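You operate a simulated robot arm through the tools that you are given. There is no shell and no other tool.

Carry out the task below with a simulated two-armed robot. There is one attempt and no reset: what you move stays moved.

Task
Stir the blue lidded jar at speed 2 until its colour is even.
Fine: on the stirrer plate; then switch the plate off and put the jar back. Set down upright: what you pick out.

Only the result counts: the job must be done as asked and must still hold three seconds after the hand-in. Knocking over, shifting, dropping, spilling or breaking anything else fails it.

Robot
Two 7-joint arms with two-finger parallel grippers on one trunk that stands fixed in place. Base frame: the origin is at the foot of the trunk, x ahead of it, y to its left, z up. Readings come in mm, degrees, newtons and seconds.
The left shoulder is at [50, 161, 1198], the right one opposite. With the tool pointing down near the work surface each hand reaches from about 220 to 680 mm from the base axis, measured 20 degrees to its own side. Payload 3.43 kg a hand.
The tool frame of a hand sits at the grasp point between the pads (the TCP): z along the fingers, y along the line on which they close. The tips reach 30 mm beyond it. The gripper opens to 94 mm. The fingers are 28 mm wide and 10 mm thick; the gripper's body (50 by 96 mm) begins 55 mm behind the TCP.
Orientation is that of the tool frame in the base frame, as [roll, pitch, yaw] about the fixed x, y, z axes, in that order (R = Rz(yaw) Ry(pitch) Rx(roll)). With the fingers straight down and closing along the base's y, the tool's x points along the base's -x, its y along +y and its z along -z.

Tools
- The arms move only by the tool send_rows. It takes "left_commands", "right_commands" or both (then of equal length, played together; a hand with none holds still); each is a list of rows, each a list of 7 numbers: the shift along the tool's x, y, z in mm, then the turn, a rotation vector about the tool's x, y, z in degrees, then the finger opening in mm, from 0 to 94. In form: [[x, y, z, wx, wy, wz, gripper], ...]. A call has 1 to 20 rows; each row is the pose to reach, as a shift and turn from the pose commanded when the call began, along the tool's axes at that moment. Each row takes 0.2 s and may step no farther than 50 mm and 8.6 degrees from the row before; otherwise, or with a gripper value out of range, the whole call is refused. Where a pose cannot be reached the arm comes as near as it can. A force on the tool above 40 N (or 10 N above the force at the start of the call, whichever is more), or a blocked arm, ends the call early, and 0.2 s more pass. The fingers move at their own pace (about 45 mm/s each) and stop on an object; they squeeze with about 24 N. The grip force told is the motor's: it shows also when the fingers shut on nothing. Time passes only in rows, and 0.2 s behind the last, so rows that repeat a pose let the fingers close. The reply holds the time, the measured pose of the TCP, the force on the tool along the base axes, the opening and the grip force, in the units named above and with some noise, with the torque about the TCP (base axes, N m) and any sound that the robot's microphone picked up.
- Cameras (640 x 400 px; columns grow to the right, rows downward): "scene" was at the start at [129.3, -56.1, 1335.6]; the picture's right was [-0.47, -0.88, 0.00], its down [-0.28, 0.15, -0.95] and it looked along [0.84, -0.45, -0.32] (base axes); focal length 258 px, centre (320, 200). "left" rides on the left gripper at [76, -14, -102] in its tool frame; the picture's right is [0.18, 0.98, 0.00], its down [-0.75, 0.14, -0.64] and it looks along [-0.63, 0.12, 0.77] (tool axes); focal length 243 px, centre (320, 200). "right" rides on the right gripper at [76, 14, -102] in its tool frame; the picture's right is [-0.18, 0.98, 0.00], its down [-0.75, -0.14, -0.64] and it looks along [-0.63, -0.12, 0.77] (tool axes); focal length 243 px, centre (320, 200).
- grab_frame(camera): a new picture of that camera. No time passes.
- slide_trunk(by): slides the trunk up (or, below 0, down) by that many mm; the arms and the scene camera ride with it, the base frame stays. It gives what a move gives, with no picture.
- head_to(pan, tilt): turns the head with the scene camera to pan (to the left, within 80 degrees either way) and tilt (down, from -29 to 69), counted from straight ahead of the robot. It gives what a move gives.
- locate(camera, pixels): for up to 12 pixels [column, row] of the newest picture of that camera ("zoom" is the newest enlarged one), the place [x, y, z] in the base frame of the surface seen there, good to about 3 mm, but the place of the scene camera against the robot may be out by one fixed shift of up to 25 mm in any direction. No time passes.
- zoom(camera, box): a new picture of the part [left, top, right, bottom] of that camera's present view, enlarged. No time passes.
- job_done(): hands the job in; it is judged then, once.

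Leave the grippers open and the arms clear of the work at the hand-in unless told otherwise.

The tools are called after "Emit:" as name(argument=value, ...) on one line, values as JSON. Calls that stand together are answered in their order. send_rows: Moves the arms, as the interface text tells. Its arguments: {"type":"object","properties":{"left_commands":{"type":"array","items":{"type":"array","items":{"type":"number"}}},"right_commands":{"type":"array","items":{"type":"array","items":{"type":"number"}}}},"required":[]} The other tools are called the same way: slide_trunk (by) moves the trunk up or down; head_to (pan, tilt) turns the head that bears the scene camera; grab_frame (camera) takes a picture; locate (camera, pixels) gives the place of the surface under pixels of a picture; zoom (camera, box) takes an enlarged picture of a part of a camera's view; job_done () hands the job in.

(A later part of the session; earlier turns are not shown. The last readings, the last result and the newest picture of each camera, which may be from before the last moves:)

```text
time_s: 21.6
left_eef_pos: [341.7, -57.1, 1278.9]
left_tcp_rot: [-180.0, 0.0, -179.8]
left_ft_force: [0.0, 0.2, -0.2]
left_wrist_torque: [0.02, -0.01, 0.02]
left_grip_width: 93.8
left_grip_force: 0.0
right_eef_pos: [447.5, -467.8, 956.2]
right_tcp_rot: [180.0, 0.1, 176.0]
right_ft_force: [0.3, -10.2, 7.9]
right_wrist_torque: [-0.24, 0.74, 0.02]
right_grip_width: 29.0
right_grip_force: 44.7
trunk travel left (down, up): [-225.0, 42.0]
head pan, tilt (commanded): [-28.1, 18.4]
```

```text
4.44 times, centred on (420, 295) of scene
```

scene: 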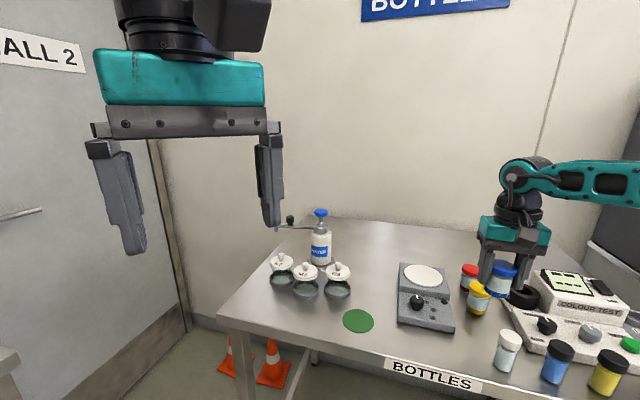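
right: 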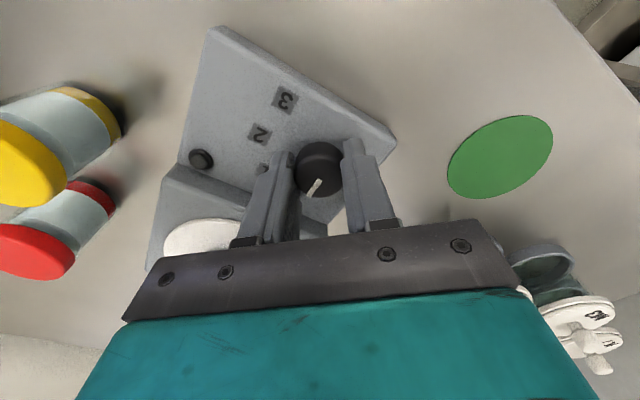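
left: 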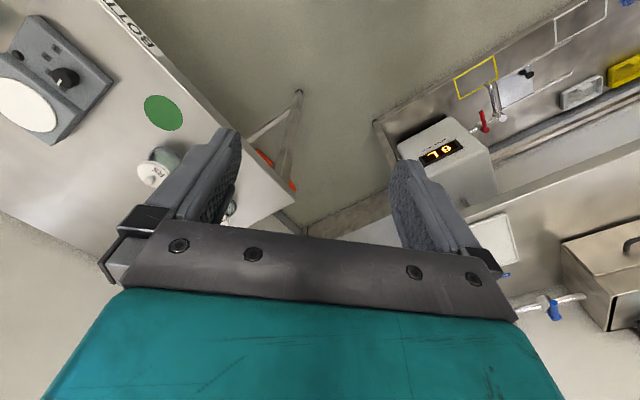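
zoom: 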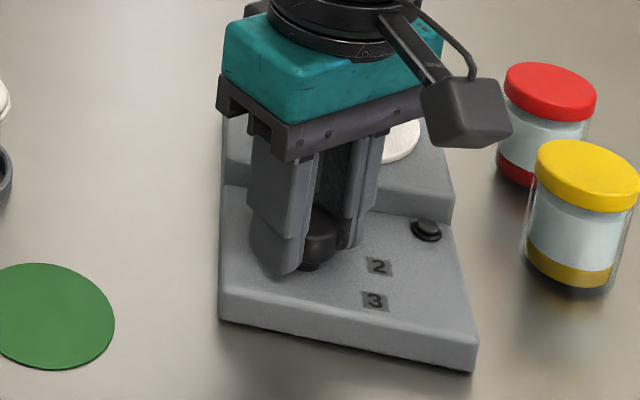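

The knob sits centrally between the pads. A residual -10 N remains; another 1.5 mm shift to -y to see the response.

Emit:
send_rows(right_commands=[[0, -0.8, 0, 0, 0, 0, 15], [0, -1.5, 0, 0, 0, 0, 15], [0, -1.5, 0, 0, 0, 0, 15], [0, -1.5, 0, 0, 0, 0, 15]])

```text
time_s: 22.6
left_eef_pos: [341.3, -56.7, 1277.9]
left_tcp_rot: [180.0, -0.1, -179.9]
left_ft_force: [0.6, 0.4, -1.1]
left_wrist_torque: [-0.02, 0.0, 0.0]
left_grip_width: 94.2
left_grip_force: 0.1
right_eef_pos: [446.4, -468.5, 957.7]
right_tcp_rot: [179.9, 0.1, 176.0]
right_ft_force: [0.6, 2.3, 2.6]
right_wrist_torque: [0.09, -0.23, -0.03]
right_grip_width: 29.0
right_grip_force: 44.7
trunk travel left (down, up): [-225.0, 42.0]
head pan, tilt (commanded): [-28.1, 18.4]
```

Side force is now nearly zero. I rotate the knob 80° clockwise (tool +z) in 8° steps, toward mark 2.

Emit:
send_rows(right_commands=[[0, 0, 0, 0, 0, 8, 15], [0, 0, 0, 0, 0, 16, 15], [0, 0, 0, 0, 0, 24, 15], [0, 0, 0, 0, 0, 32, 15], [0, 0, 0, 0, 0, 40, 15], [0, 0, 0, 0, 0, 48, 15], [0, 0, 0, 0, 0, 56, 15], [0, 0, 0, 0, 0, 64, 15], [0, 0, 0, 0, 0, 72, 15], [0, 0, 0, 0, 0, 80, 15], [0, 0, 0, 0, 0, 80, 15]])

Emit:
grab_frame(camera="right")

Emit:
grab_frame(camera="scene")

```text
time_s: 25.0
left_eef_pos: [343.1, -54.5, 1278.4]
left_tcp_rot: [-179.9, -0.1, -180.0]
left_ft_force: [1.1, 0.2, -0.7]
left_wrist_torque: [0.02, 0.03, 0.0]
left_grip_width: 93.9
left_grip_force: 0.2
right_eef_pos: [446.8, -469.4, 957.0]
right_tcp_rot: [180.0, 0.0, 95.9]
right_ft_force: [4.2, 11.5, -3.6]
right_wrist_torque: [0.89, 0.11, 0.03]
right_grip_width: 29.0
right_grip_force: 45.0
trunk travel left (down, up): [-225.0, 42.0]
head pan, tilt (commanded): [-28.1, 18.4]
```

```text
taken
```

right: 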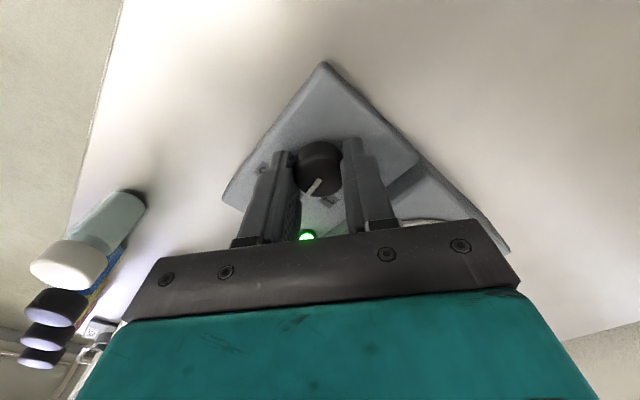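

```text
taken
```

scene: 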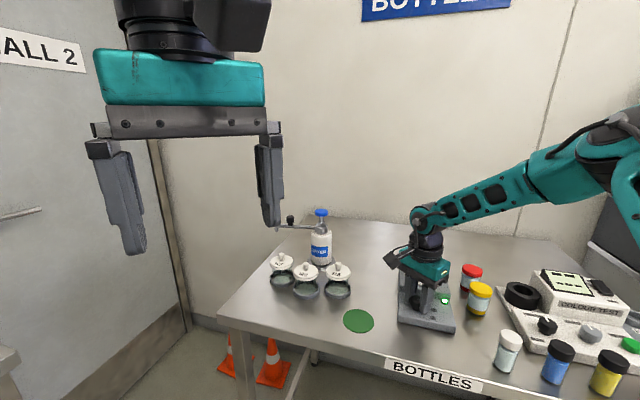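

The lamp is lit green and the knob turned with the hand. I'll check the pointer against mark 2.

Emit:
zoom(camera="right", box=[240, 120, 400, 220])

Emit:
zoom(camera="scene", box=[380, 250, 470, 340])

```text
4.00 times, centred on (320, 170) of right
```

zoom: 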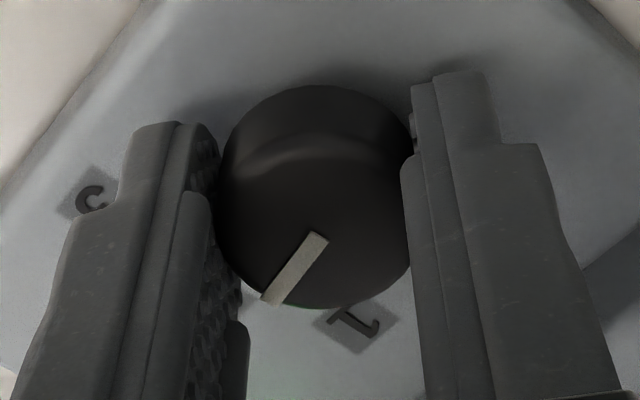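

```text
4.44 times, centred on (425, 295) of scene
```

zoom: 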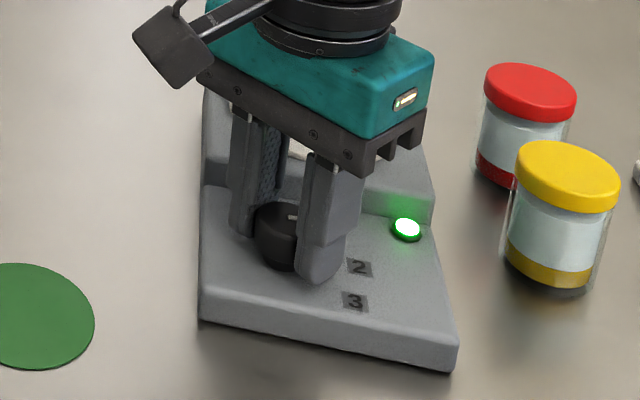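

The pointer lies between marks 1 and 3, towards 2 (hidden by a finger). I open the fingers and rise to look.

Emit:
send_rows(right_commands=[[0, 0, 0, 0, 0, 0, 34], [0, 0, 0, 0, 0, 0, 50], [0, 0, 0, 0, 0, 0, 50], [0, 0, -12, 0, 0, 0, 50], [0, 0, -30, 0, 0, 0, 50], [0, 0, -60, 0, 0, 0, 50], [0, 0, -90, 0, 0, 0, 50]])

Emit:
grab_frame(camera="right")

Emit:
zoom(camera="scene", box=[370, 220, 490, 340])

```text
time_s: 26.6
left_eef_pos: [341.7, -56.2, 1276.3]
left_tcp_rot: [180.0, 0.0, -179.9]
left_ft_force: [-0.9, 0.2, 0.0]
left_wrist_torque: [-0.01, -0.01, -0.01]
left_grip_width: 93.8
left_grip_force: 0.1
right_eef_pos: [444.6, -469.1, 1047.7]
right_tcp_rot: [-180.0, 0.0, 96.0]
right_ft_force: [0.8, 0.2, -0.2]
right_wrist_torque: [-0.02, 0.02, -0.01]
right_grip_width: 50.1
right_grip_force: 0.0
trunk travel left (down, up): [-225.0, 42.0]
head pan, tilt (commanded): [-28.1, 18.4]
```

```text
taken
```

right: 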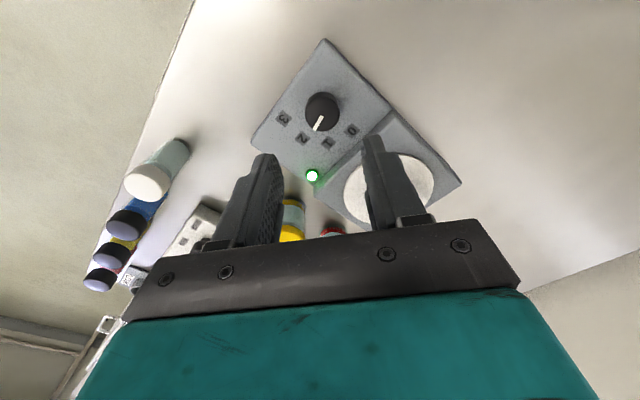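

```text
3.33 times, centred on (430, 280) of scene
```

zoom: 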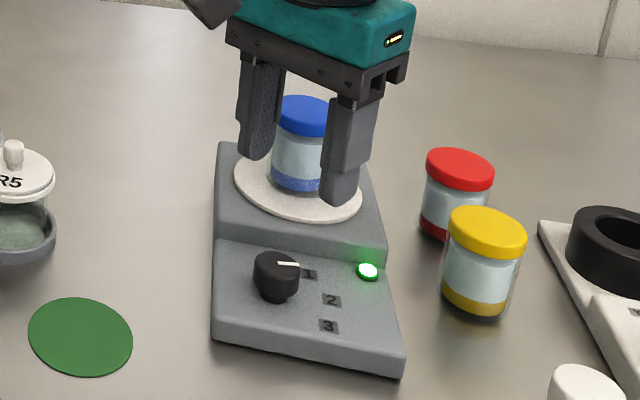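

Emit:
zoom(camera="right", box=[260, 80, 380, 160])

Emit:
locate(camera="zoom", pixels=[[326, 180], [307, 253], [340, 200], [128, 195], [225, 305], [365, 330], [490, 265], [350, 120], [260, 190], [420, 190], [340, 245]])

```text
5.00 times, centred on (320, 120) of right
```

zoom: 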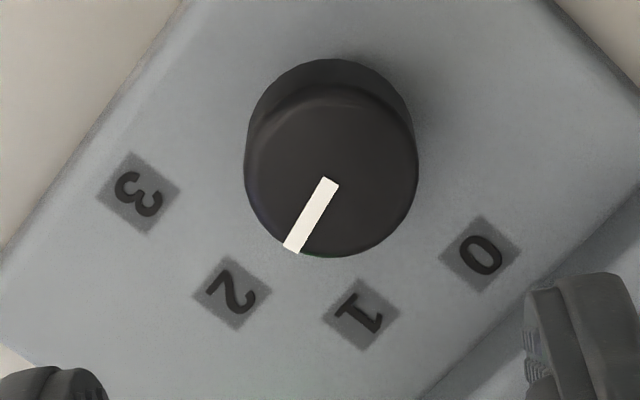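

```text
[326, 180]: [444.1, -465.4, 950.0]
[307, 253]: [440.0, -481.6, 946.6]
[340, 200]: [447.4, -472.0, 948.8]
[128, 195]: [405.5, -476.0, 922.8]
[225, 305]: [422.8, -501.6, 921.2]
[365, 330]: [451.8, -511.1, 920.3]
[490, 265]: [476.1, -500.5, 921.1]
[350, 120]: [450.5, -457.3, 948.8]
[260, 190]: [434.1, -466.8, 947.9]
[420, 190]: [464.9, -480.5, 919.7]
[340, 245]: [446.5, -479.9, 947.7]
```

The pointer is at about -122…-124°, matching mark 2 (≈ -124°), and the lamp is green. I raise the hand and turn back to the carrying angle, watching the jar meanwhile.

Emit:
send_rows(right_commands=[[0, 0, -15, 0, 0, -8, 76], [0, 0, -30, 0, 0, -16, 76], [0, 0, -45, 0, 0, -24, 76], [0, 0, -53, 0, 0, -32, 76], [0, 0, -53, 0, 0, -40, 76]])

Emit:
grab_frame(camera="right")

Emit:
zoom(camera="scene", box=[370, 220, 490, 340])

```text
time_s: 27.8
left_eef_pos: [341.5, -56.7, 1278.0]
left_tcp_rot: [180.0, -0.1, -179.9]
left_ft_force: [0.4, 0.0, 0.1]
left_wrist_torque: [-0.03, 0.0, -0.01]
left_grip_width: 94.1
left_grip_force: 0.1
right_eef_pos: [446.6, -469.6, 1102.3]
right_tcp_rot: [180.0, 0.0, 136.2]
right_ft_force: [0.3, -0.9, -0.8]
right_wrist_torque: [0.02, -0.01, -0.01]
right_grip_width: 75.8
right_grip_force: 0.1
trunk travel left (down, up): [-225.0, 42.0]
head pan, tilt (commanded): [-28.1, 18.4]
```

```text
taken
```

right: 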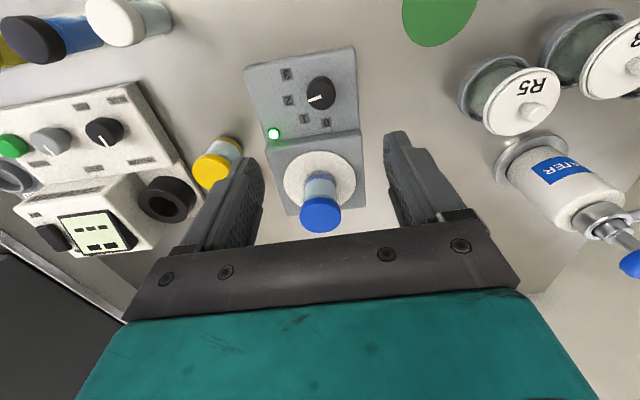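

```text
3.33 times, centred on (430, 280) of scene
```

zoom: 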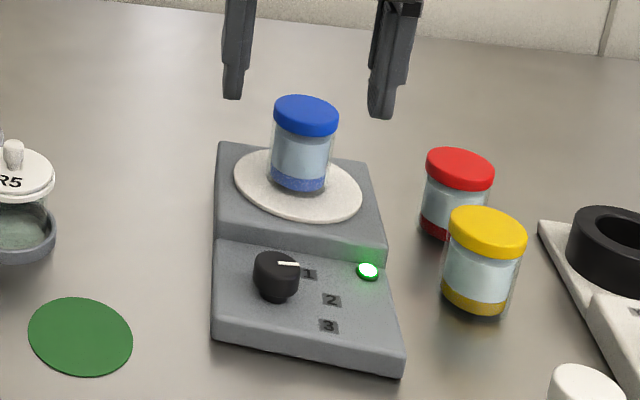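

The scene camera sees the jar well and the colours are beginning to blend. I confirm the dial in a close view, then let time pass.

Emit:
zoom(camera="right", box=[260, 55, 380, 135])

Emit:
send_rows(right_commands=[[0, 0, 0, 0, 0, 0, 76], [0, 0, 0, 0, 0, 0, 76], [0, 0, 0, 0, 0, 0, 76], [0, 0, 0, 0, 0, 0, 76], [0, 0, 0, 0, 0, 0, 76], [0, 0, 0, 0, 0, 0, 76], [0, 0, 0, 0, 0, 0, 76], [0, 0, 0, 0, 0, 0, 76], [0, 0, 0, 0, 0, 0, 76], [0, 0, 0, 0, 0, 0, 76]])

Emit:
zoom(camera="scene", box=[400, 240, 460, 280])

```text
5.00 times, centred on (320, 95) of right
```

zoom: 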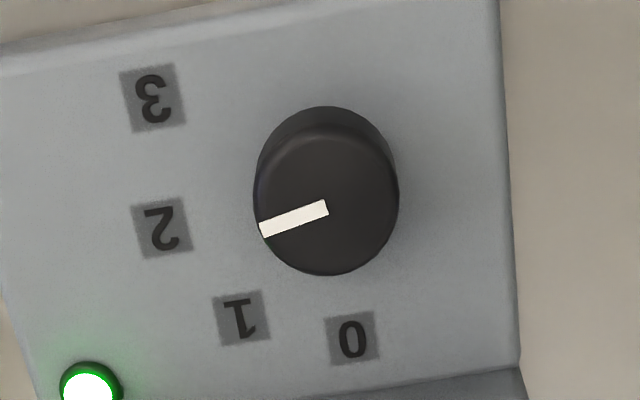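

```text
time_s: 30.0
left_eef_pos: [340.9, -56.8, 1278.0]
left_tcp_rot: [179.9, -0.1, -179.8]
left_ft_force: [0.4, 1.6, 0.4]
left_wrist_torque: [-0.04, 0.01, -0.02]
left_grip_width: 94.1
left_grip_force: 0.1
right_eef_pos: [445.6, -470.4, 1099.5]
right_tcp_rot: [-180.0, -0.1, 136.0]
right_ft_force: [-0.2, -0.1, 1.0]
right_wrist_torque: [-0.01, -0.01, -0.01]
right_grip_width: 76.2
right_grip_force: 0.1
trunk travel left (down, up): [-225.0, 42.0]
head pan, tilt (commanded): [-28.1, 18.4]
```

```text
10.00 times, centred on (430, 260) of scene
```

zoom: 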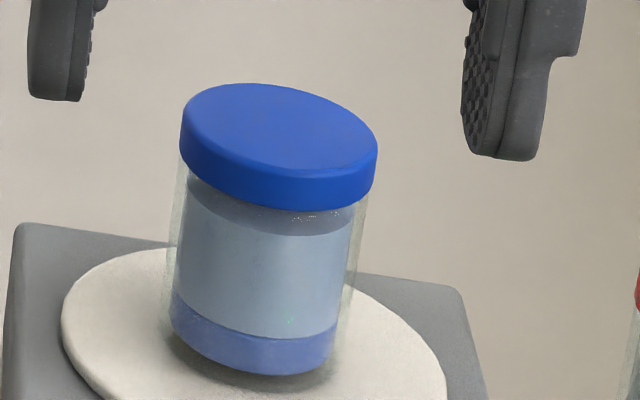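

The dial clearly points at 2. The two layers are getting closer in colour (a light-blue upper part, a blue band at the bottom). I wait 4 s more.

Emit:
send_rows(right_commands=[[0, 0, 0, 0, 0, 0, 76], [0, 0, 0, 0, 0, 0, 76], [0, 0, 0, 0, 0, 0, 76], [0, 0, 0, 0, 0, 0, 76], [0, 0, 0, 0, 0, 0, 76], [0, 0, 0, 0, 0, 0, 76], [0, 0, 0, 0, 0, 0, 76], [0, 0, 0, 0, 0, 0, 76], [0, 0, 0, 0, 0, 0, 76], [0, 0, 0, 0, 0, 0, 76], [0, 0, 0, 0, 0, 0, 76], [0, 0, 0, 0, 0, 0, 76], [0, 0, 0, 0, 0, 0, 76], [0, 0, 0, 0, 0, 0, 76], [0, 0, 0, 0, 0, 0, 76]])

Emit:
zoom(camera="scene", box=[400, 240, 460, 280])

```text
time_s: 33.2
left_eef_pos: [341.8, -55.3, 1277.8]
left_tcp_rot: [179.9, -0.1, -179.9]
left_ft_force: [0.0, -0.2, 0.5]
left_wrist_torque: [-0.01, -0.02, 0.02]
left_grip_width: 94.3
left_grip_force: 0.0
right_eef_pos: [447.0, -468.9, 1100.5]
right_tcp_rot: [179.9, 0.2, 136.0]
right_ft_force: [0.0, 0.2, -0.3]
right_wrist_torque: [0.0, -0.02, -0.04]
right_grip_width: 76.0
right_grip_force: 0.1
trunk travel left (down, up): [-225.0, 42.0]
head pan, tilt (commanded): [-28.1, 18.4]
```

```text
10.00 times, centred on (430, 260) of scene
```

zoom: 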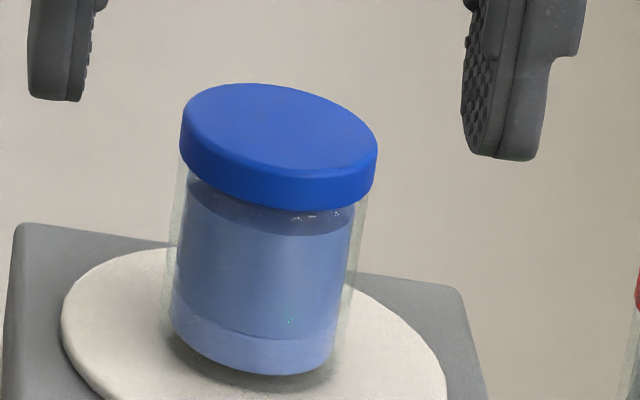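

Nearly even — the bottom band's edge is still faintly visible. I wait about 1.5 s more.

Emit:
send_rows(right_commands=[[0, 0, 0, 0, 0, 0, 76], [0, 0, 0, 0, 0, 0, 76], [0, 0, 0, 0, 0, 0, 76], [0, 0, 0, 0, 0, 0, 76], [0, 0, 0, 0, 0, 0, 76], [0, 0, 0, 0, 0, 0, 76], [0, 0, 0, 0, 0, 0, 76]])

Emit:
zoom(camera="scene", box=[400, 240, 460, 280])

Emit:
zoom(camera="right", box=[270, 140, 370, 240])

```text
time_s: 34.8
left_eef_pos: [341.6, -56.3, 1278.1]
left_tcp_rot: [-180.0, -0.1, -179.9]
left_ft_force: [0.9, 0.0, 0.0]
left_wrist_torque: [0.0, -0.01, -0.04]
left_grip_width: 94.1
left_grip_force: 0.0
right_eef_pos: [447.4, -469.4, 1101.7]
right_tcp_rot: [-180.0, 0.1, 135.9]
right_ft_force: [-0.2, 0.0, 0.4]
right_wrist_torque: [0.03, -0.05, 0.04]
right_grip_width: 76.1
right_grip_force: 0.1
trunk travel left (down, up): [-225.0, 42.0]
head pan, tilt (commanded): [-28.1, 18.4]
```

```text
10.00 times, centred on (430, 260) of scene
```

zoom: 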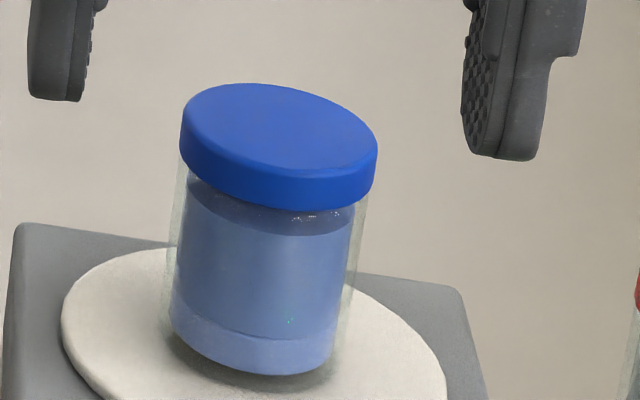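

```text
4.00 times, centred on (320, 190) of right
```

zoom: 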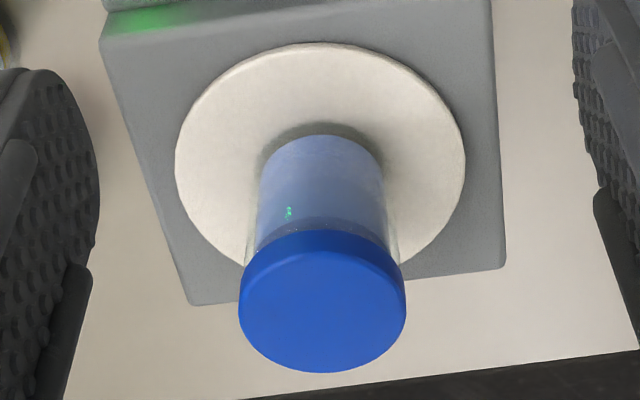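

Between 33.2 and 34.8 s no further change; in the right view the liquid looks even. The remaining faint band looks like lighting. Going to the knob takes another few seconds of stirring; I return above the knob with the turn of +40° and fingers at 50.

Emit:
send_rows(right_commands=[[0, 0, 15, 0, 0, 8, 60], [0, 0, 35, 0, 0, 16, 50], [0, 0, 60, 0, 0, 24, 50], [0, 0, 80, 0, 0, 32, 50], [0, 0, 95, 0, 0, 40, 50], [0, 0, 95, 0, 0, 40, 50]])

Emit:
grab_frame(camera="right")

Emit:
zoom(camera="scene", box=[400, 240, 460, 280])

```text
time_s: 36.2
left_eef_pos: [342.3, -55.9, 1279.0]
left_tcp_rot: [180.0, -0.2, -180.0]
left_ft_force: [-0.7, 0.7, -0.5]
left_wrist_torque: [-0.02, 0.0, -0.03]
left_grip_width: 93.8
left_grip_force: 0.1
right_eef_pos: [446.4, -468.1, 1005.1]
right_tcp_rot: [180.0, 0.0, 95.9]
right_ft_force: [-0.2, -0.3, -0.1]
right_wrist_torque: [-0.03, -0.02, -0.02]
right_grip_width: 49.9
right_grip_force: 0.1
trunk travel left (down, up): [-225.0, 42.0]
head pan, tilt (commanded): [-28.1, 18.4]
```

```text
taken
```

right: 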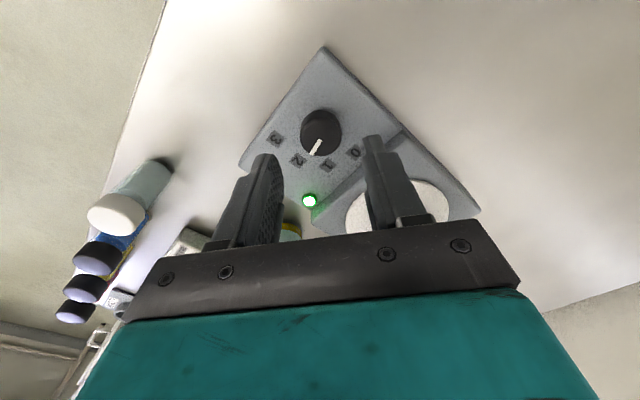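

```text
10.00 times, centred on (430, 260) of scene
```

zoom: 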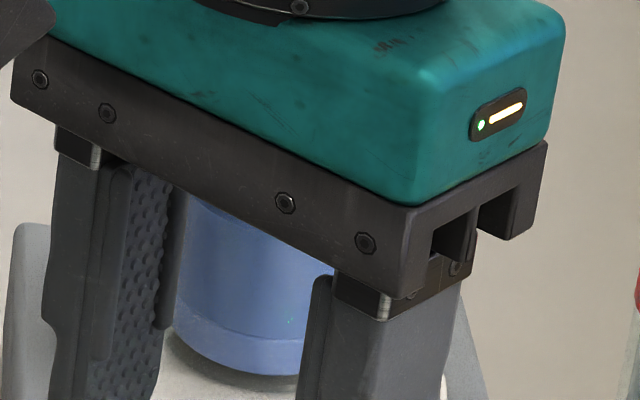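

The jar looks uniform. The knob (321,135) is centred between fingertips. I descend 48 mm and close on the knob.

Emit:
send_rows(right_commands=[[0, 0, 15, 0, 0, 0, 50], [0, 0, 30, 0, 0, 0, 50], [0, 0, 42, 0, 0, 0, 50], [0, 0, 48, 0, 0, 0, 50], [0, 0, 48, 0, 0, 0, 36], [0, 0, 48, 0, 0, 0, 24], [0, 0, 48, 0, 0, 0, 15], [0, 0, 48, 0, 0, 0, 15]])

Emit:
grab_frame(camera="right")

```text
time_s: 38.0
left_eef_pos: [343.1, -56.6, 1277.2]
left_tcp_rot: [-180.0, 0.0, -179.9]
left_ft_force: [0.4, -0.6, 0.2]
left_wrist_torque: [0.04, 0.02, 0.0]
left_grip_width: 93.8
left_grip_force: 0.1
right_eef_pos: [445.6, -468.0, 956.9]
right_tcp_rot: [179.9, 0.1, 96.0]
right_ft_force: [2.4, 0.7, -0.1]
right_wrist_torque: [-0.03, -0.11, -0.02]
right_grip_width: 29.4
right_grip_force: 44.8
trunk travel left (down, up): [-225.0, 42.0]
head pan, tilt (commanded): [-28.1, 18.4]
```

```text
taken
```

right: 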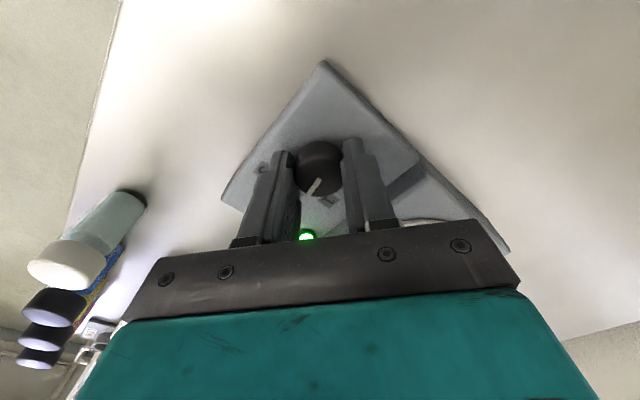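

Gripped well centred. One last colour check of the jar before switching off.

Emit:
zoom(camera="scene", box=[400, 240, 460, 280])

```text
10.00 times, centred on (430, 260) of scene
```

zoom: 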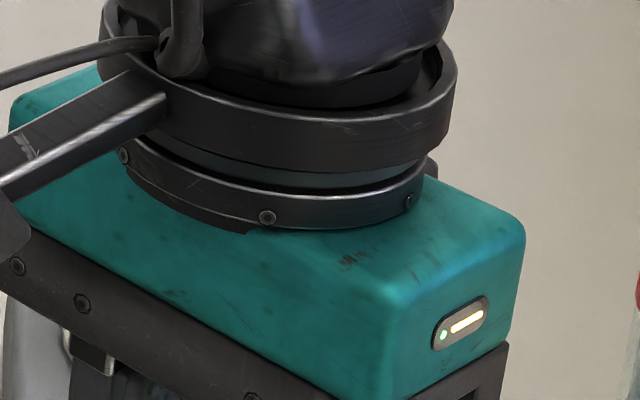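

The jar is hidden from the scene camera; the left camera sees the stirrer's region, so I look there.

Emit:
zoom(camera="left", box=[0, 40, 160, 160])

```text
3.33 times, centred on (80, 100) of left
```

zoom: 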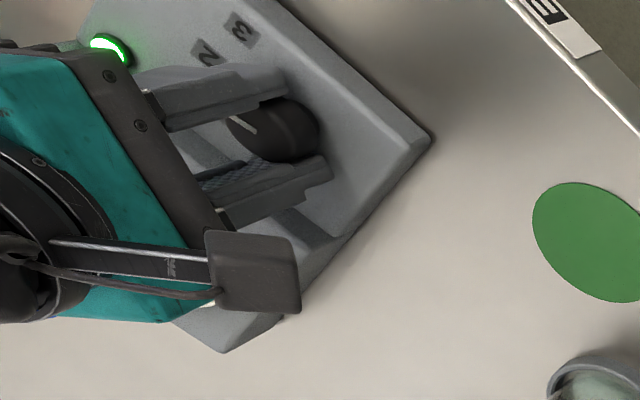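

The colour was unchanged between the last views, so I turn the knob 80° counter-clockwise (tool -z) back to 0.

Emit:
send_rows(right_commands=[[0, 0, 0, 0, 0, -8, 15], [0, 0, 0, 0, 0, -16, 15], [0, 0, 0, 0, 0, -24, 15], [0, 0, 0, 0, 0, -32, 15], [0, 0, 0, 0, 0, -40, 15], [0, 0, 0, 0, 0, -48, 15], [0, 0, 0, 0, 0, -56, 15], [0, 0, 0, 0, 0, -64, 15], [0, 0, 0, 0, 0, -72, 15], [0, 0, 0, 0, 0, -80, 15], [0, 0, 0, 0, 0, -80, 15]])

Emit:
grab_frame(camera="right")

Emit:
zoom(camera="scene", box=[370, 220, 490, 340])

```text
time_s: 40.4
left_eef_pos: [344.5, -55.5, 1275.8]
left_tcp_rot: [-179.8, -0.2, -179.9]
left_ft_force: [-1.1, -0.7, 0.6]
left_wrist_torque: [0.02, -0.02, -0.02]
left_grip_width: 93.9
left_grip_force: 0.2
right_eef_pos: [446.5, -468.2, 956.8]
right_tcp_rot: [179.9, 0.0, 176.2]
right_ft_force: [11.5, 13.0, -7.2]
right_wrist_torque: [0.29, -0.67, 0.0]
right_grip_width: 28.8
right_grip_force: 44.8
trunk travel left (down, up): [-225.0, 42.0]
head pan, tilt (commanded): [-28.1, 18.4]
```

```text
taken
```

right: 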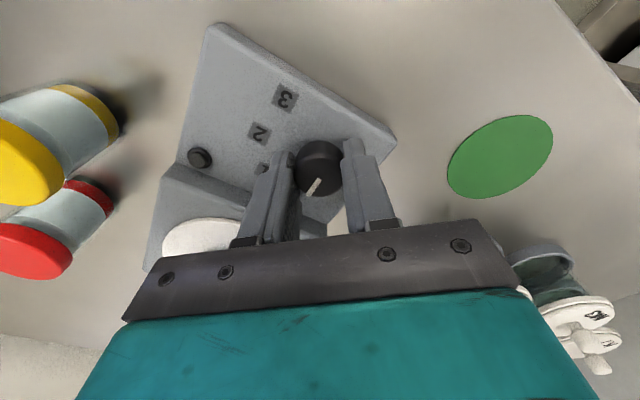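

```text
3.33 times, centred on (430, 280) of scene
```

zoom: 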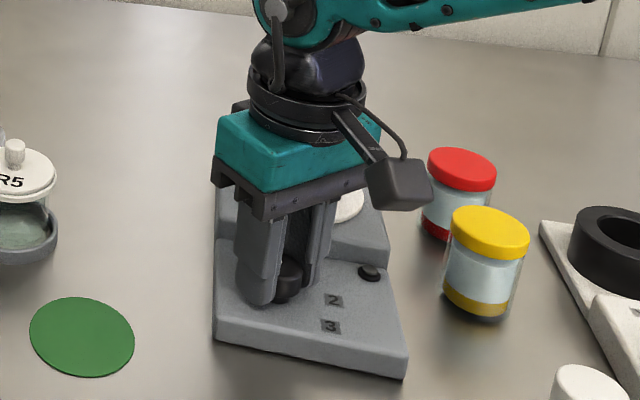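

The lamp is off. I open the fingers, rise, and check the dial and the jar.

Emit:
send_rows(right_commands=[[0, 0, 0, 0, 0, 0, 34], [0, 0, 0, 0, 0, 0, 50], [0, 0, 0, 0, 0, 0, 50], [0, 0, -12, 0, 0, 0, 50], [0, 0, -30, 0, 0, 0, 50], [0, 0, -60, 0, 0, 0, 50], [0, 0, -90, 0, 0, 0, 50], [0, 0, -110, 0, 0, 8, 60], [0, 0, -130, 0, 0, 16, 76], [0, 0, -143, 0, 0, 24, 76], [0, 0, -143, 0, 0, 32, 76], [0, 0, -143, 0, 0, 40, 76]])

Emit:
grab_frame(camera="right")

Emit:
zoom(camera="right", box=[260, 55, 380, 135])

Emit:
zoom(camera="scene", box=[370, 220, 490, 340])

Emit:
zoom(camera="scene", box=[400, 240, 460, 280])

```text
time_s: 43.0
left_eef_pos: [341.5, -56.3, 1277.7]
left_tcp_rot: [-180.0, -0.1, -180.0]
left_ft_force: [0.6, -0.1, 0.3]
left_wrist_torque: [0.02, 0.04, -0.03]
left_grip_width: 94.1
left_grip_force: 0.0
right_eef_pos: [445.5, -469.7, 1099.6]
right_tcp_rot: [-180.0, 0.0, 135.8]
right_ft_force: [0.2, 0.0, -0.3]
right_wrist_torque: [-0.01, 0.04, 0.0]
right_grip_width: 76.1
right_grip_force: 0.0
trunk travel left (down, up): [-225.0, 42.0]
head pan, tilt (commanded): [-28.1, 18.4]
```

```text
taken
```

right: 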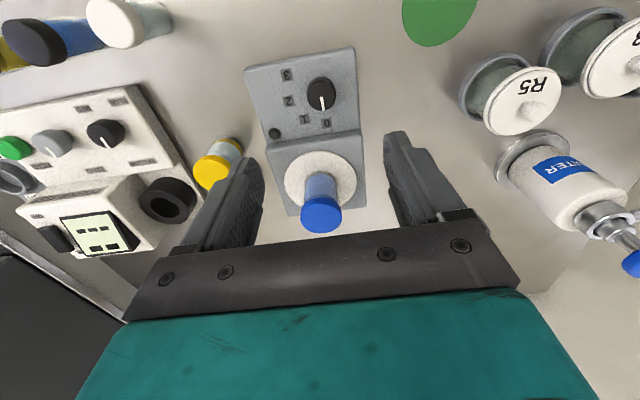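

```text
5.00 times, centred on (320, 95) of right
```

zoom: 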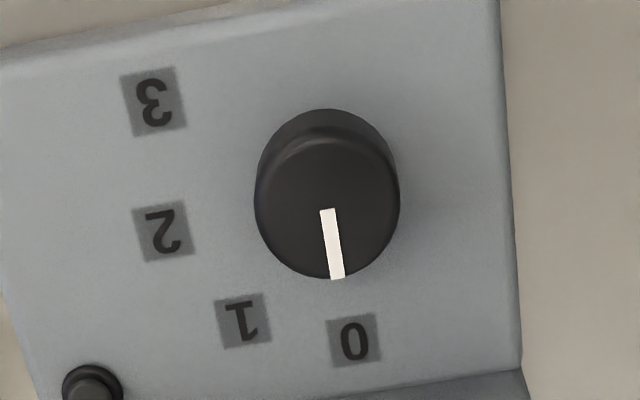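

```text
3.33 times, centred on (430, 280) of scene
```

zoom: 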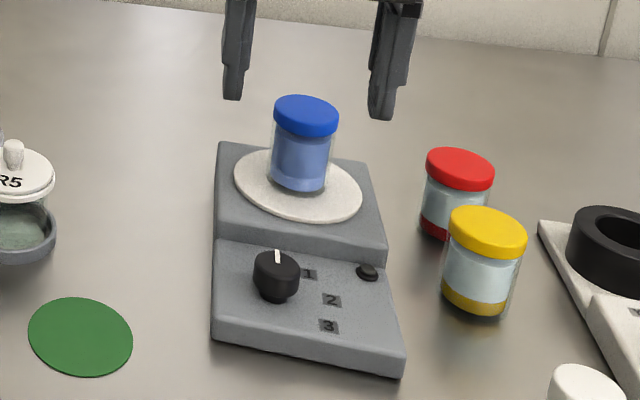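

```text
10.00 times, centred on (430, 260) of scene
```

zoom: 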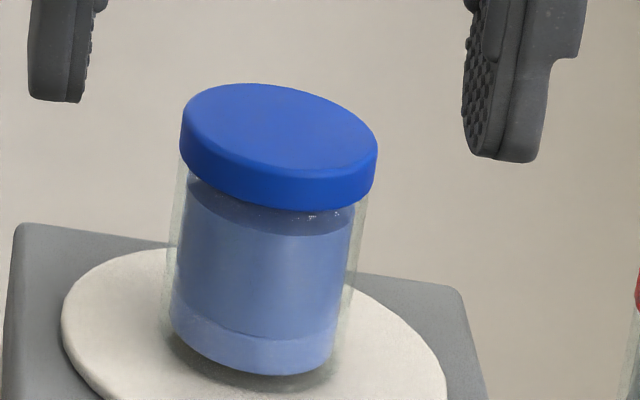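

Dial at 0, lamp off, colour uniform, plate unmoved. Now I go back above the jar at the same height (tips clear of the lid by 60 mm), fingers at 76.

Emit:
send_rows(right_commands=[[-27, -5, 0, 0, 0, 0, 76], [-54, -10, 0, 0, 0, 0, 76], [-81, -15, 0, 0, 0, 0, 76], [-107.7, -20.1, 0, 0, 0, 0, 76], [-107.7, -20.1, 0, 0, 0, 0, 76]])

Emit:
grab_frame(camera="right")

Emit:
zoom(camera="right", box=[260, 80, 380, 155])

```text
time_s: 44.2
left_eef_pos: [341.7, -55.4, 1278.4]
left_tcp_rot: [180.0, -0.1, -179.9]
left_ft_force: [0.3, -0.1, -0.7]
left_wrist_torque: [0.01, -0.01, 0.01]
left_grip_width: 94.2
left_grip_force: 0.1
right_eef_pos: [510.2, -557.4, 1100.7]
right_tcp_rot: [179.9, 0.0, 136.1]
right_ft_force: [-1.0, -0.3, 1.0]
right_wrist_torque: [-0.02, 0.0, 0.01]
right_grip_width: 76.0
right_grip_force: 0.0
trunk travel left (down, up): [-225.0, 42.0]
head pan, tilt (commanded): [-28.1, 18.4]
```

```text
taken
```

right: 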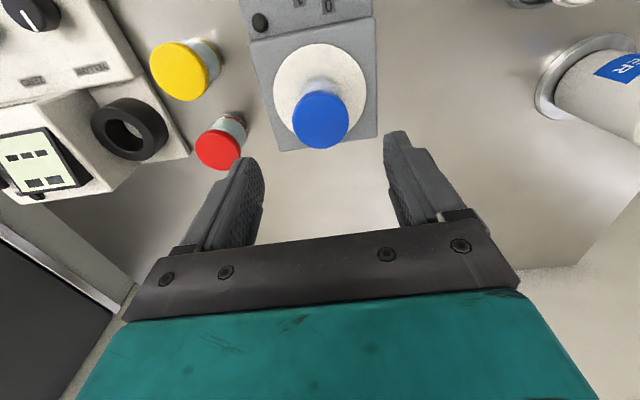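

```text
5.33 times, centred on (320, 118) of right
```

zoom: 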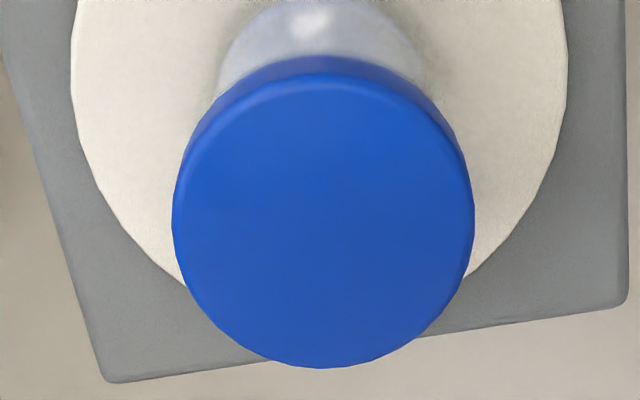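

The lid is centred at column ~320.7. I verify its centre with locate.

Emit:
locate(camera="zoom", pixels=[[323, 215], [182, 215], [466, 215], [323, 85], [323, 360], [220, 120], [425, 120], [220, 315], [425, 315]])

```text
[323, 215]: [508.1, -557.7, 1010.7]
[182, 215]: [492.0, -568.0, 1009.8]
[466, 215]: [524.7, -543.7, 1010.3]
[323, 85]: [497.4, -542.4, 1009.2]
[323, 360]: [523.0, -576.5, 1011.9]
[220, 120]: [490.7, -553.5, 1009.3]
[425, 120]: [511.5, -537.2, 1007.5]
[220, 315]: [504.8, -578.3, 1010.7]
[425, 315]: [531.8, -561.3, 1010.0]
```

Centre (509.5,-557.6) matches the hand's axis. I lower 105 mm around the jar and then close.

Emit:
send_rows(right_commands=[[0, 0, 20, 0, 0, 0, 76], [0, 0, 45, 0, 0, 0, 76], [0, 0, 70, 0, 0, 0, 76], [0, 0, 90, 0, 0, 0, 76], [0, 0, 104, 0, 0, 0, 76], [0, 0, 104, 0, 0, 0, 76]])

Emit:
grab_frame(camera="right")

```text
time_s: 45.6
left_eef_pos: [341.7, -57.5, 1278.3]
left_tcp_rot: [180.0, -0.1, -179.9]
left_ft_force: [0.3, -0.8, 0.0]
left_wrist_torque: [-0.02, 0.0, -0.01]
left_grip_width: 93.9
left_grip_force: 0.0
right_eef_pos: [509.0, -557.7, 996.1]
right_tcp_rot: [-179.9, 0.0, 135.9]
right_ft_force: [-0.5, 0.4, -0.5]
right_wrist_torque: [0.0, 0.01, 0.04]
right_grip_width: 75.9
right_grip_force: 0.1
trunk travel left (down, up): [-225.0, 42.0]
head pan, tilt (commanded): [-28.1, 18.4]
```

```text
taken
```

right: 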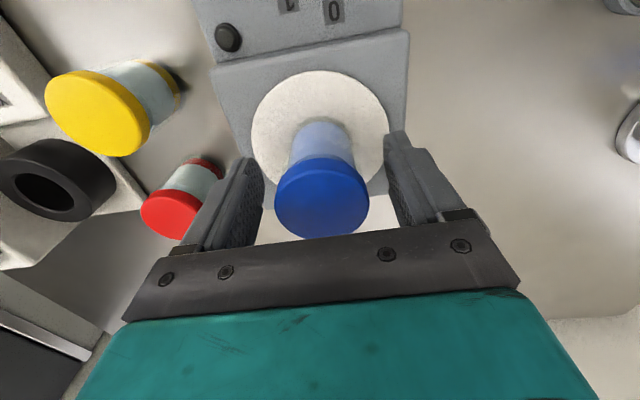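

Same picture as at release. I close on the jar and lift 65 mm.

Emit:
send_rows(right_commands=[[0, 0, 0, 0, 0, 0, 58], [0, 0, 0, 0, 0, 0, 42], [0, 0, 0, 0, 0, 0, 34], [0, 0, 0, 0, 0, 0, 30], [0, 0, 0, 0, 0, 0, 30], [0, 0, -6, 0, 0, 0, 30], [0, 0, -20, 0, 0, 0, 30], [0, 0, -40, 0, 0, 0, 30], [0, 0, -58, 0, 0, 0, 30], [0, 0, -65, 0, 0, 0, 30], [0, 0, -65, 0, 0, 0, 30]])

Emit:
grab_frame(camera="right")

Emit:
zoom(camera="scene", box=[370, 220, 490, 340])

```text
time_s: 48.0
left_eef_pos: [343.1, -56.9, 1279.3]
left_tcp_rot: [-180.0, -0.1, -179.8]
left_ft_force: [0.2, 0.0, 0.3]
left_wrist_torque: [0.0, -0.01, 0.03]
left_grip_width: 93.9
left_grip_force: 0.0
right_eef_pos: [508.8, -559.8, 1061.1]
right_tcp_rot: [179.9, 0.0, 135.9]
right_ft_force: [-0.4, -0.8, -1.2]
right_wrist_torque: [0.0, -0.02, -0.02]
right_grip_width: 46.4
right_grip_force: 23.6
trunk travel left (down, up): [-225.0, 42.0]
head pan, tilt (commanded): [-28.1, 18.4]
```

```text
taken
```

right: 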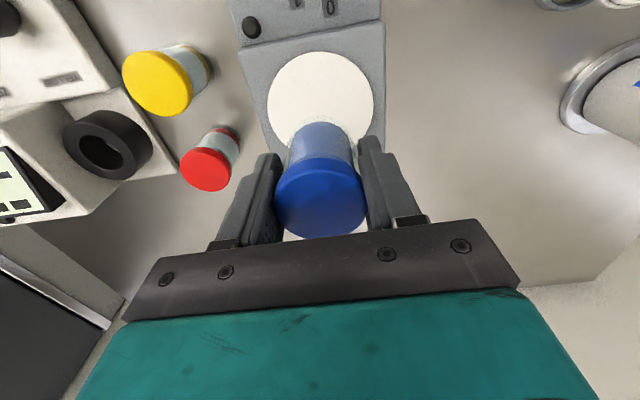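

```text
3.33 times, centred on (430, 280) of scene
```

zoom: 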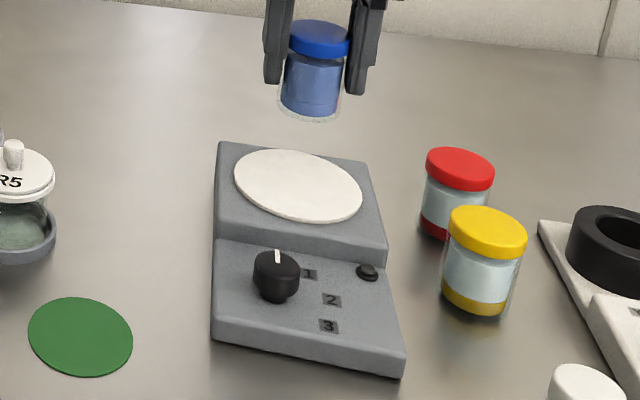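

Jar held; its colour is even throughout. Carry it back to its original spot (reverse of the earlier shift) at this height.

Emit:
send_rows(right_commands=[[10, -9, 0, 0, 0, 0, 30], [30, -27, 0, 0, 0, 0, 30], [55, -50, 0, 0, 0, 0, 30], [80, -72, 0, 0, 0, 0, 30], [105, -95, 0, 0, 0, 0, 30], [122, -110, 0, 0, 0, 0, 30], [130, -117.3, 0, 0, 0, 0, 30], [130, -117.3, 0, 0, 0, 0, 30]])

Emit:
grab_frame(camera="right")

Emit:
grab_frame(camera="scene")

```text
time_s: 49.8
left_eef_pos: [342.0, -56.4, 1278.6]
left_tcp_rot: [-180.0, 0.0, -179.9]
left_ft_force: [-0.8, 0.7, -0.1]
left_wrist_torque: [-0.01, 0.01, -0.01]
left_grip_width: 94.1
left_grip_force: 0.0
right_eef_pos: [333.8, -552.3, 1061.2]
right_tcp_rot: [-180.0, 0.0, 136.0]
right_ft_force: [0.1, 0.3, -0.9]
right_wrist_torque: [-0.02, -0.01, 0.03]
right_grip_width: 46.7
right_grip_force: 24.0
trunk travel left (down, up): [-225.0, 42.0]
head pan, tilt (commanded): [-28.1, 18.4]
```

```text
taken
```

right: 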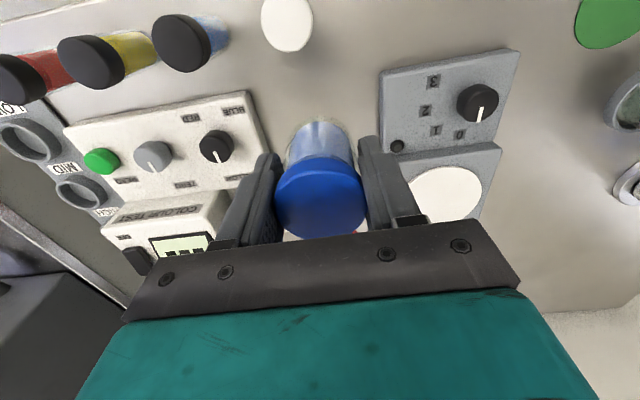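

```text
taken
```

scene: 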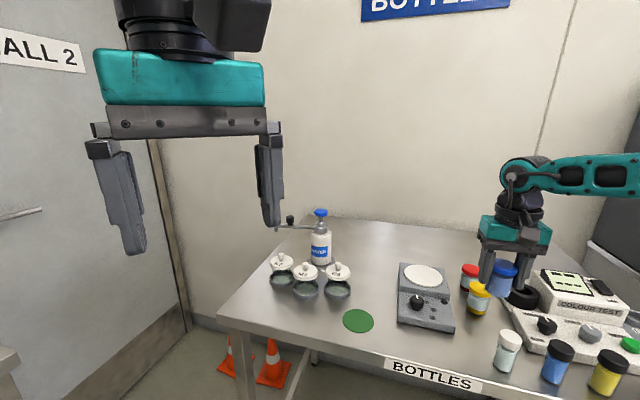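

The view matches the one right after the first lift. I lower 104 mm, then feel for contact with small steps.

Emit:
send_rows(right_commands=[[0, 0, 15, 0, 0, 0, 30], [0, 0, 35, 0, 0, 0, 30], [0, 0, 55, 0, 0, 0, 30], [0, 0, 75, 0, 0, 0, 30], [0, 0, 91, 0, 0, 0, 30], [0, 0, 101, 0, 0, 0, 30], [0, 0, 106, 0, 0, 0, 30], [0, 0, 106, 0, 0, 0, 30]])

Emit:
grab_frame(camera="right")

Emit:
zoom(camera="scene", box=[400, 230, 600, 355])

```text
time_s: 51.6
left_eef_pos: [341.7, -56.1, 1277.5]
left_tcp_rot: [180.0, -0.1, -179.9]
left_ft_force: [0.1, 0.2, 0.0]
left_wrist_torque: [0.0, -0.01, -0.01]
left_grip_width: 93.8
left_grip_force: 0.1
right_eef_pos: [334.9, -554.1, 954.5]
right_tcp_rot: [-180.0, 0.1, 135.9]
right_ft_force: [-0.3, 0.3, -0.3]
right_wrist_torque: [0.03, -0.01, 0.02]
right_grip_width: 46.7
right_grip_force: 24.2
trunk travel left (down, up): [-225.0, 42.0]
head pan, tilt (commanded): [-28.1, 18.4]
```

```text
taken
```

right: 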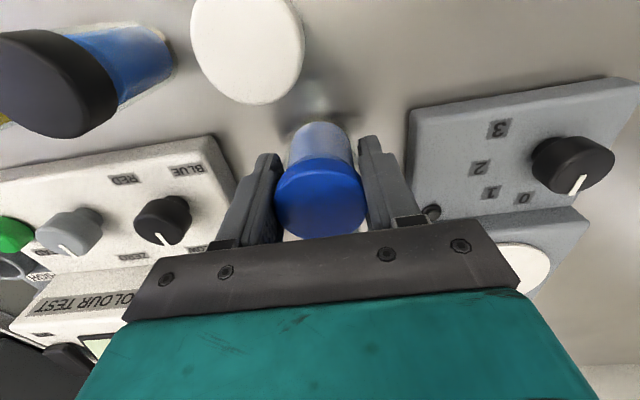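

```text
3.20 times, centred on (500, 292) of scene
```

zoom: 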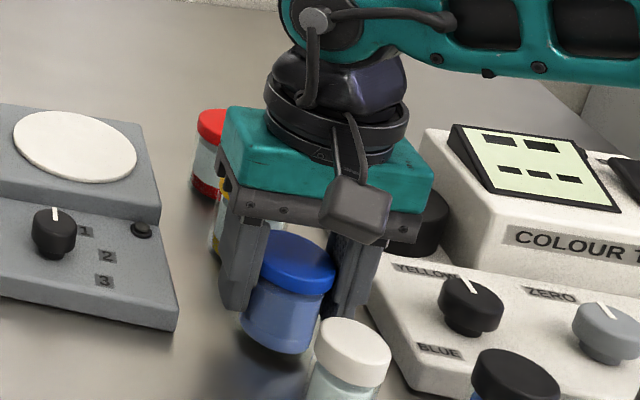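

A few millimetres left. Small steps down with force watched.

Emit:
send_rows(right_commands=[[0, 0, 1, 0, 0, 0, 30], [0, 0, 2, 0, 0, 0, 30], [0, 0, 3, 0, 0, 0, 30], [0, 0, 3.5, 0, 0, 0, 30], [0, 0, 3.5, 0, 0, 0, 30]])

```text
time_s: 52.8
left_eef_pos: [341.9, -56.3, 1278.3]
left_tcp_rot: [-180.0, -0.1, -179.9]
left_ft_force: [0.7, -0.1, 0.2]
left_wrist_torque: [0.01, 0.0, 0.02]
left_grip_width: 94.3
left_grip_force: 0.2
right_eef_pos: [335.9, -551.4, 951.4]
right_tcp_rot: [180.0, 0.0, 136.1]
right_ft_force: [1.1, 0.1, -0.4]
right_wrist_torque: [0.02, 0.0, 0.0]
right_grip_width: 46.5
right_grip_force: 23.8
trunk travel left (down, up): [-225.0, 42.0]
head pan, tilt (commanded): [-28.1, 18.4]
```

Force is near zero (weight just carried or about to touch). Half-millimetre steps further.

Emit:
send_rows(right_commands=[[0, 0, 0.4, 0, 0, 0, 30], [0, 0, 0.8, 0, 0, 0, 30], [0, 0, 0.8, 0, 0, 0, 30]])

```text
time_s: 53.6
left_eef_pos: [341.6, -56.1, 1278.2]
left_tcp_rot: [180.0, -0.2, -180.0]
left_ft_force: [0.0, -0.7, -0.2]
left_wrist_torque: [-0.02, -0.04, 0.01]
left_grip_width: 94.1
left_grip_force: 0.1
right_eef_pos: [335.1, -553.7, 951.0]
right_tcp_rot: [180.0, 0.0, 136.1]
right_ft_force: [-1.6, 0.0, -1.3]
right_wrist_torque: [0.02, -0.03, 0.04]
right_grip_width: 46.6
right_grip_force: 23.9
trunk travel left (down, up): [-225.0, 42.0]
head pan, tilt (commanded): [-28.1, 18.4]
```

Still not touching firmly. Continue in 0.4 mm steps.

Emit:
send_rows(right_commands=[[0, 0, 0.4, 0, 0, 0, 30], [0, 0, 0.8, 0, 0, 0, 30], [0, 0, 0.8, 0, 0, 0, 30]])

```text
time_s: 54.4
left_eef_pos: [342.2, -56.0, 1277.9]
left_tcp_rot: [-179.9, -0.1, -179.9]
left_ft_force: [-0.5, 0.0, 0.6]
left_wrist_torque: [-0.01, -0.01, 0.05]
left_grip_width: 94.0
left_grip_force: 0.0
right_eef_pos: [334.9, -552.9, 950.7]
right_tcp_rot: [180.0, 0.1, 136.1]
right_ft_force: [0.1, -0.9, 3.8]
right_wrist_torque: [0.04, 0.05, -0.01]
right_grip_width: 46.6
right_grip_force: 24.1
trunk travel left (down, up): [-225.0, 42.0]
head pan, tilt (commanded): [-28.1, 18.4]
```

Contact (3.8 N up): the jar stands on the table. I open the fingers to 70 in place.

Emit:
send_rows(right_commands=[[0, 0, 0, 0, 0, 0, 50], [0, 0, 0, 0, 0, 0, 62], [0, 0, 0, 0, 0, 0, 70], [0, 0, 0, 0, 0, 0, 70]])

Emit:
grab_frame(camera="right")

Emit:
zoom(camera="scene", box=[400, 230, 600, 355])

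```text
time_s: 55.4
left_eef_pos: [341.7, -55.6, 1278.0]
left_tcp_rot: [-180.0, -0.2, -179.8]
left_ft_force: [0.1, 0.0, 0.0]
left_wrist_torque: [0.0, 0.01, 0.0]
left_grip_width: 94.1
left_grip_force: 0.1
right_eef_pos: [334.9, -552.2, 949.9]
right_tcp_rot: [179.9, 0.0, 136.0]
right_ft_force: [0.0, 0.1, 0.8]
right_wrist_torque: [0.0, -0.03, 0.01]
right_grip_width: 69.9
right_grip_force: 0.1
trunk travel left (down, up): [-225.0, 42.0]
head pan, tilt (commanded): [-28.1, 18.4]
```

```text
taken
```

right: 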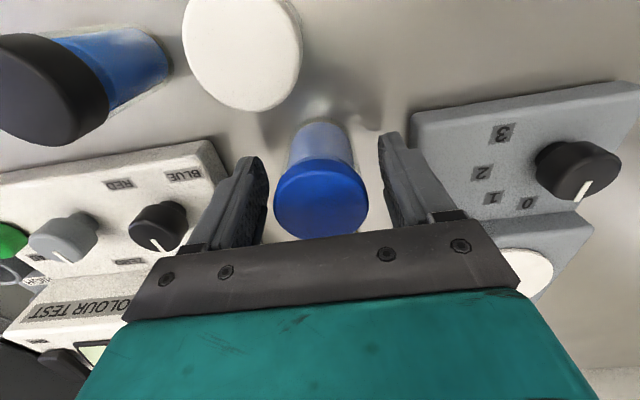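

```text
3.20 times, centred on (500, 292) of scene
```

zoom: 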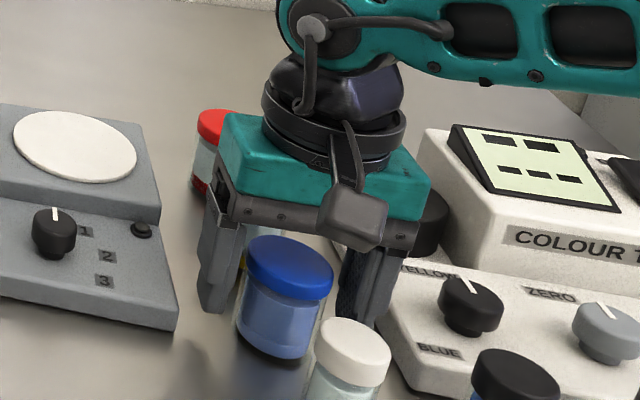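

The jar stands upright at the same pixels as before (lid centre ≈ (291,268) of the enlarged view versus (292,268) originally). I raise the hand straight up.

Emit:
send_rows(right_commands=[[0, 0, -12, 0, 0, 0, 70], [0, 0, -30, 0, 0, 0, 70], [0, 0, -55, 0, 0, 0, 70], [0, 0, -85, 0, 0, 0, 70], [0, 0, -110, 0, 0, 0, 80], [0, 0, -145, 0, 0, 0, 94], [0, 0, -180, 0, 0, 0, 94]])

Emit:
grab_frame(camera="right")

Emit:
grab_frame(camera="scene")

```text
time_s: 57.0
left_eef_pos: [343.2, -55.6, 1279.0]
left_tcp_rot: [-179.9, -0.1, -179.9]
left_ft_force: [0.2, -0.6, -0.2]
left_wrist_torque: [0.0, 0.0, -0.03]
left_grip_width: 93.9
left_grip_force: 0.0
right_eef_pos: [335.1, -552.8, 1130.3]
right_tcp_rot: [179.9, 0.0, 135.9]
right_ft_force: [0.3, -0.1, 0.4]
right_wrist_torque: [-0.02, 0.0, -0.01]
right_grip_width: 94.0
right_grip_force: 0.2
trunk travel left (down, up): [-225.0, 42.0]
head pan, tilt (commanded): [-28.1, 18.4]
```

```text
taken
```

right: 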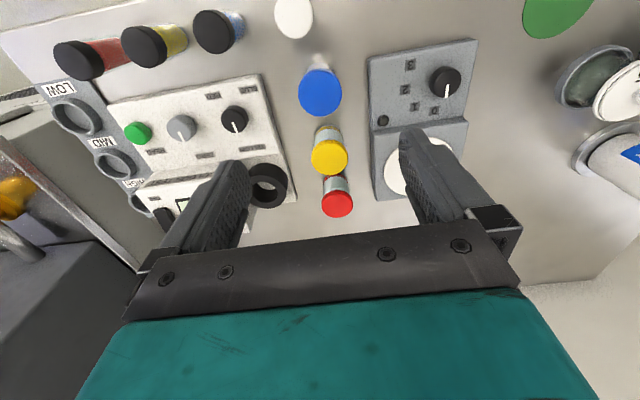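

```text
taken
```

scene: 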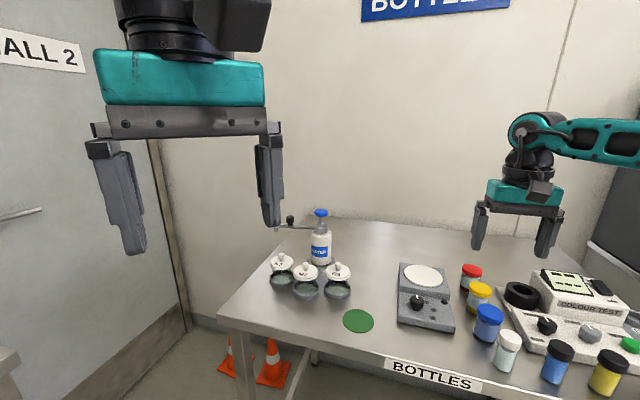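

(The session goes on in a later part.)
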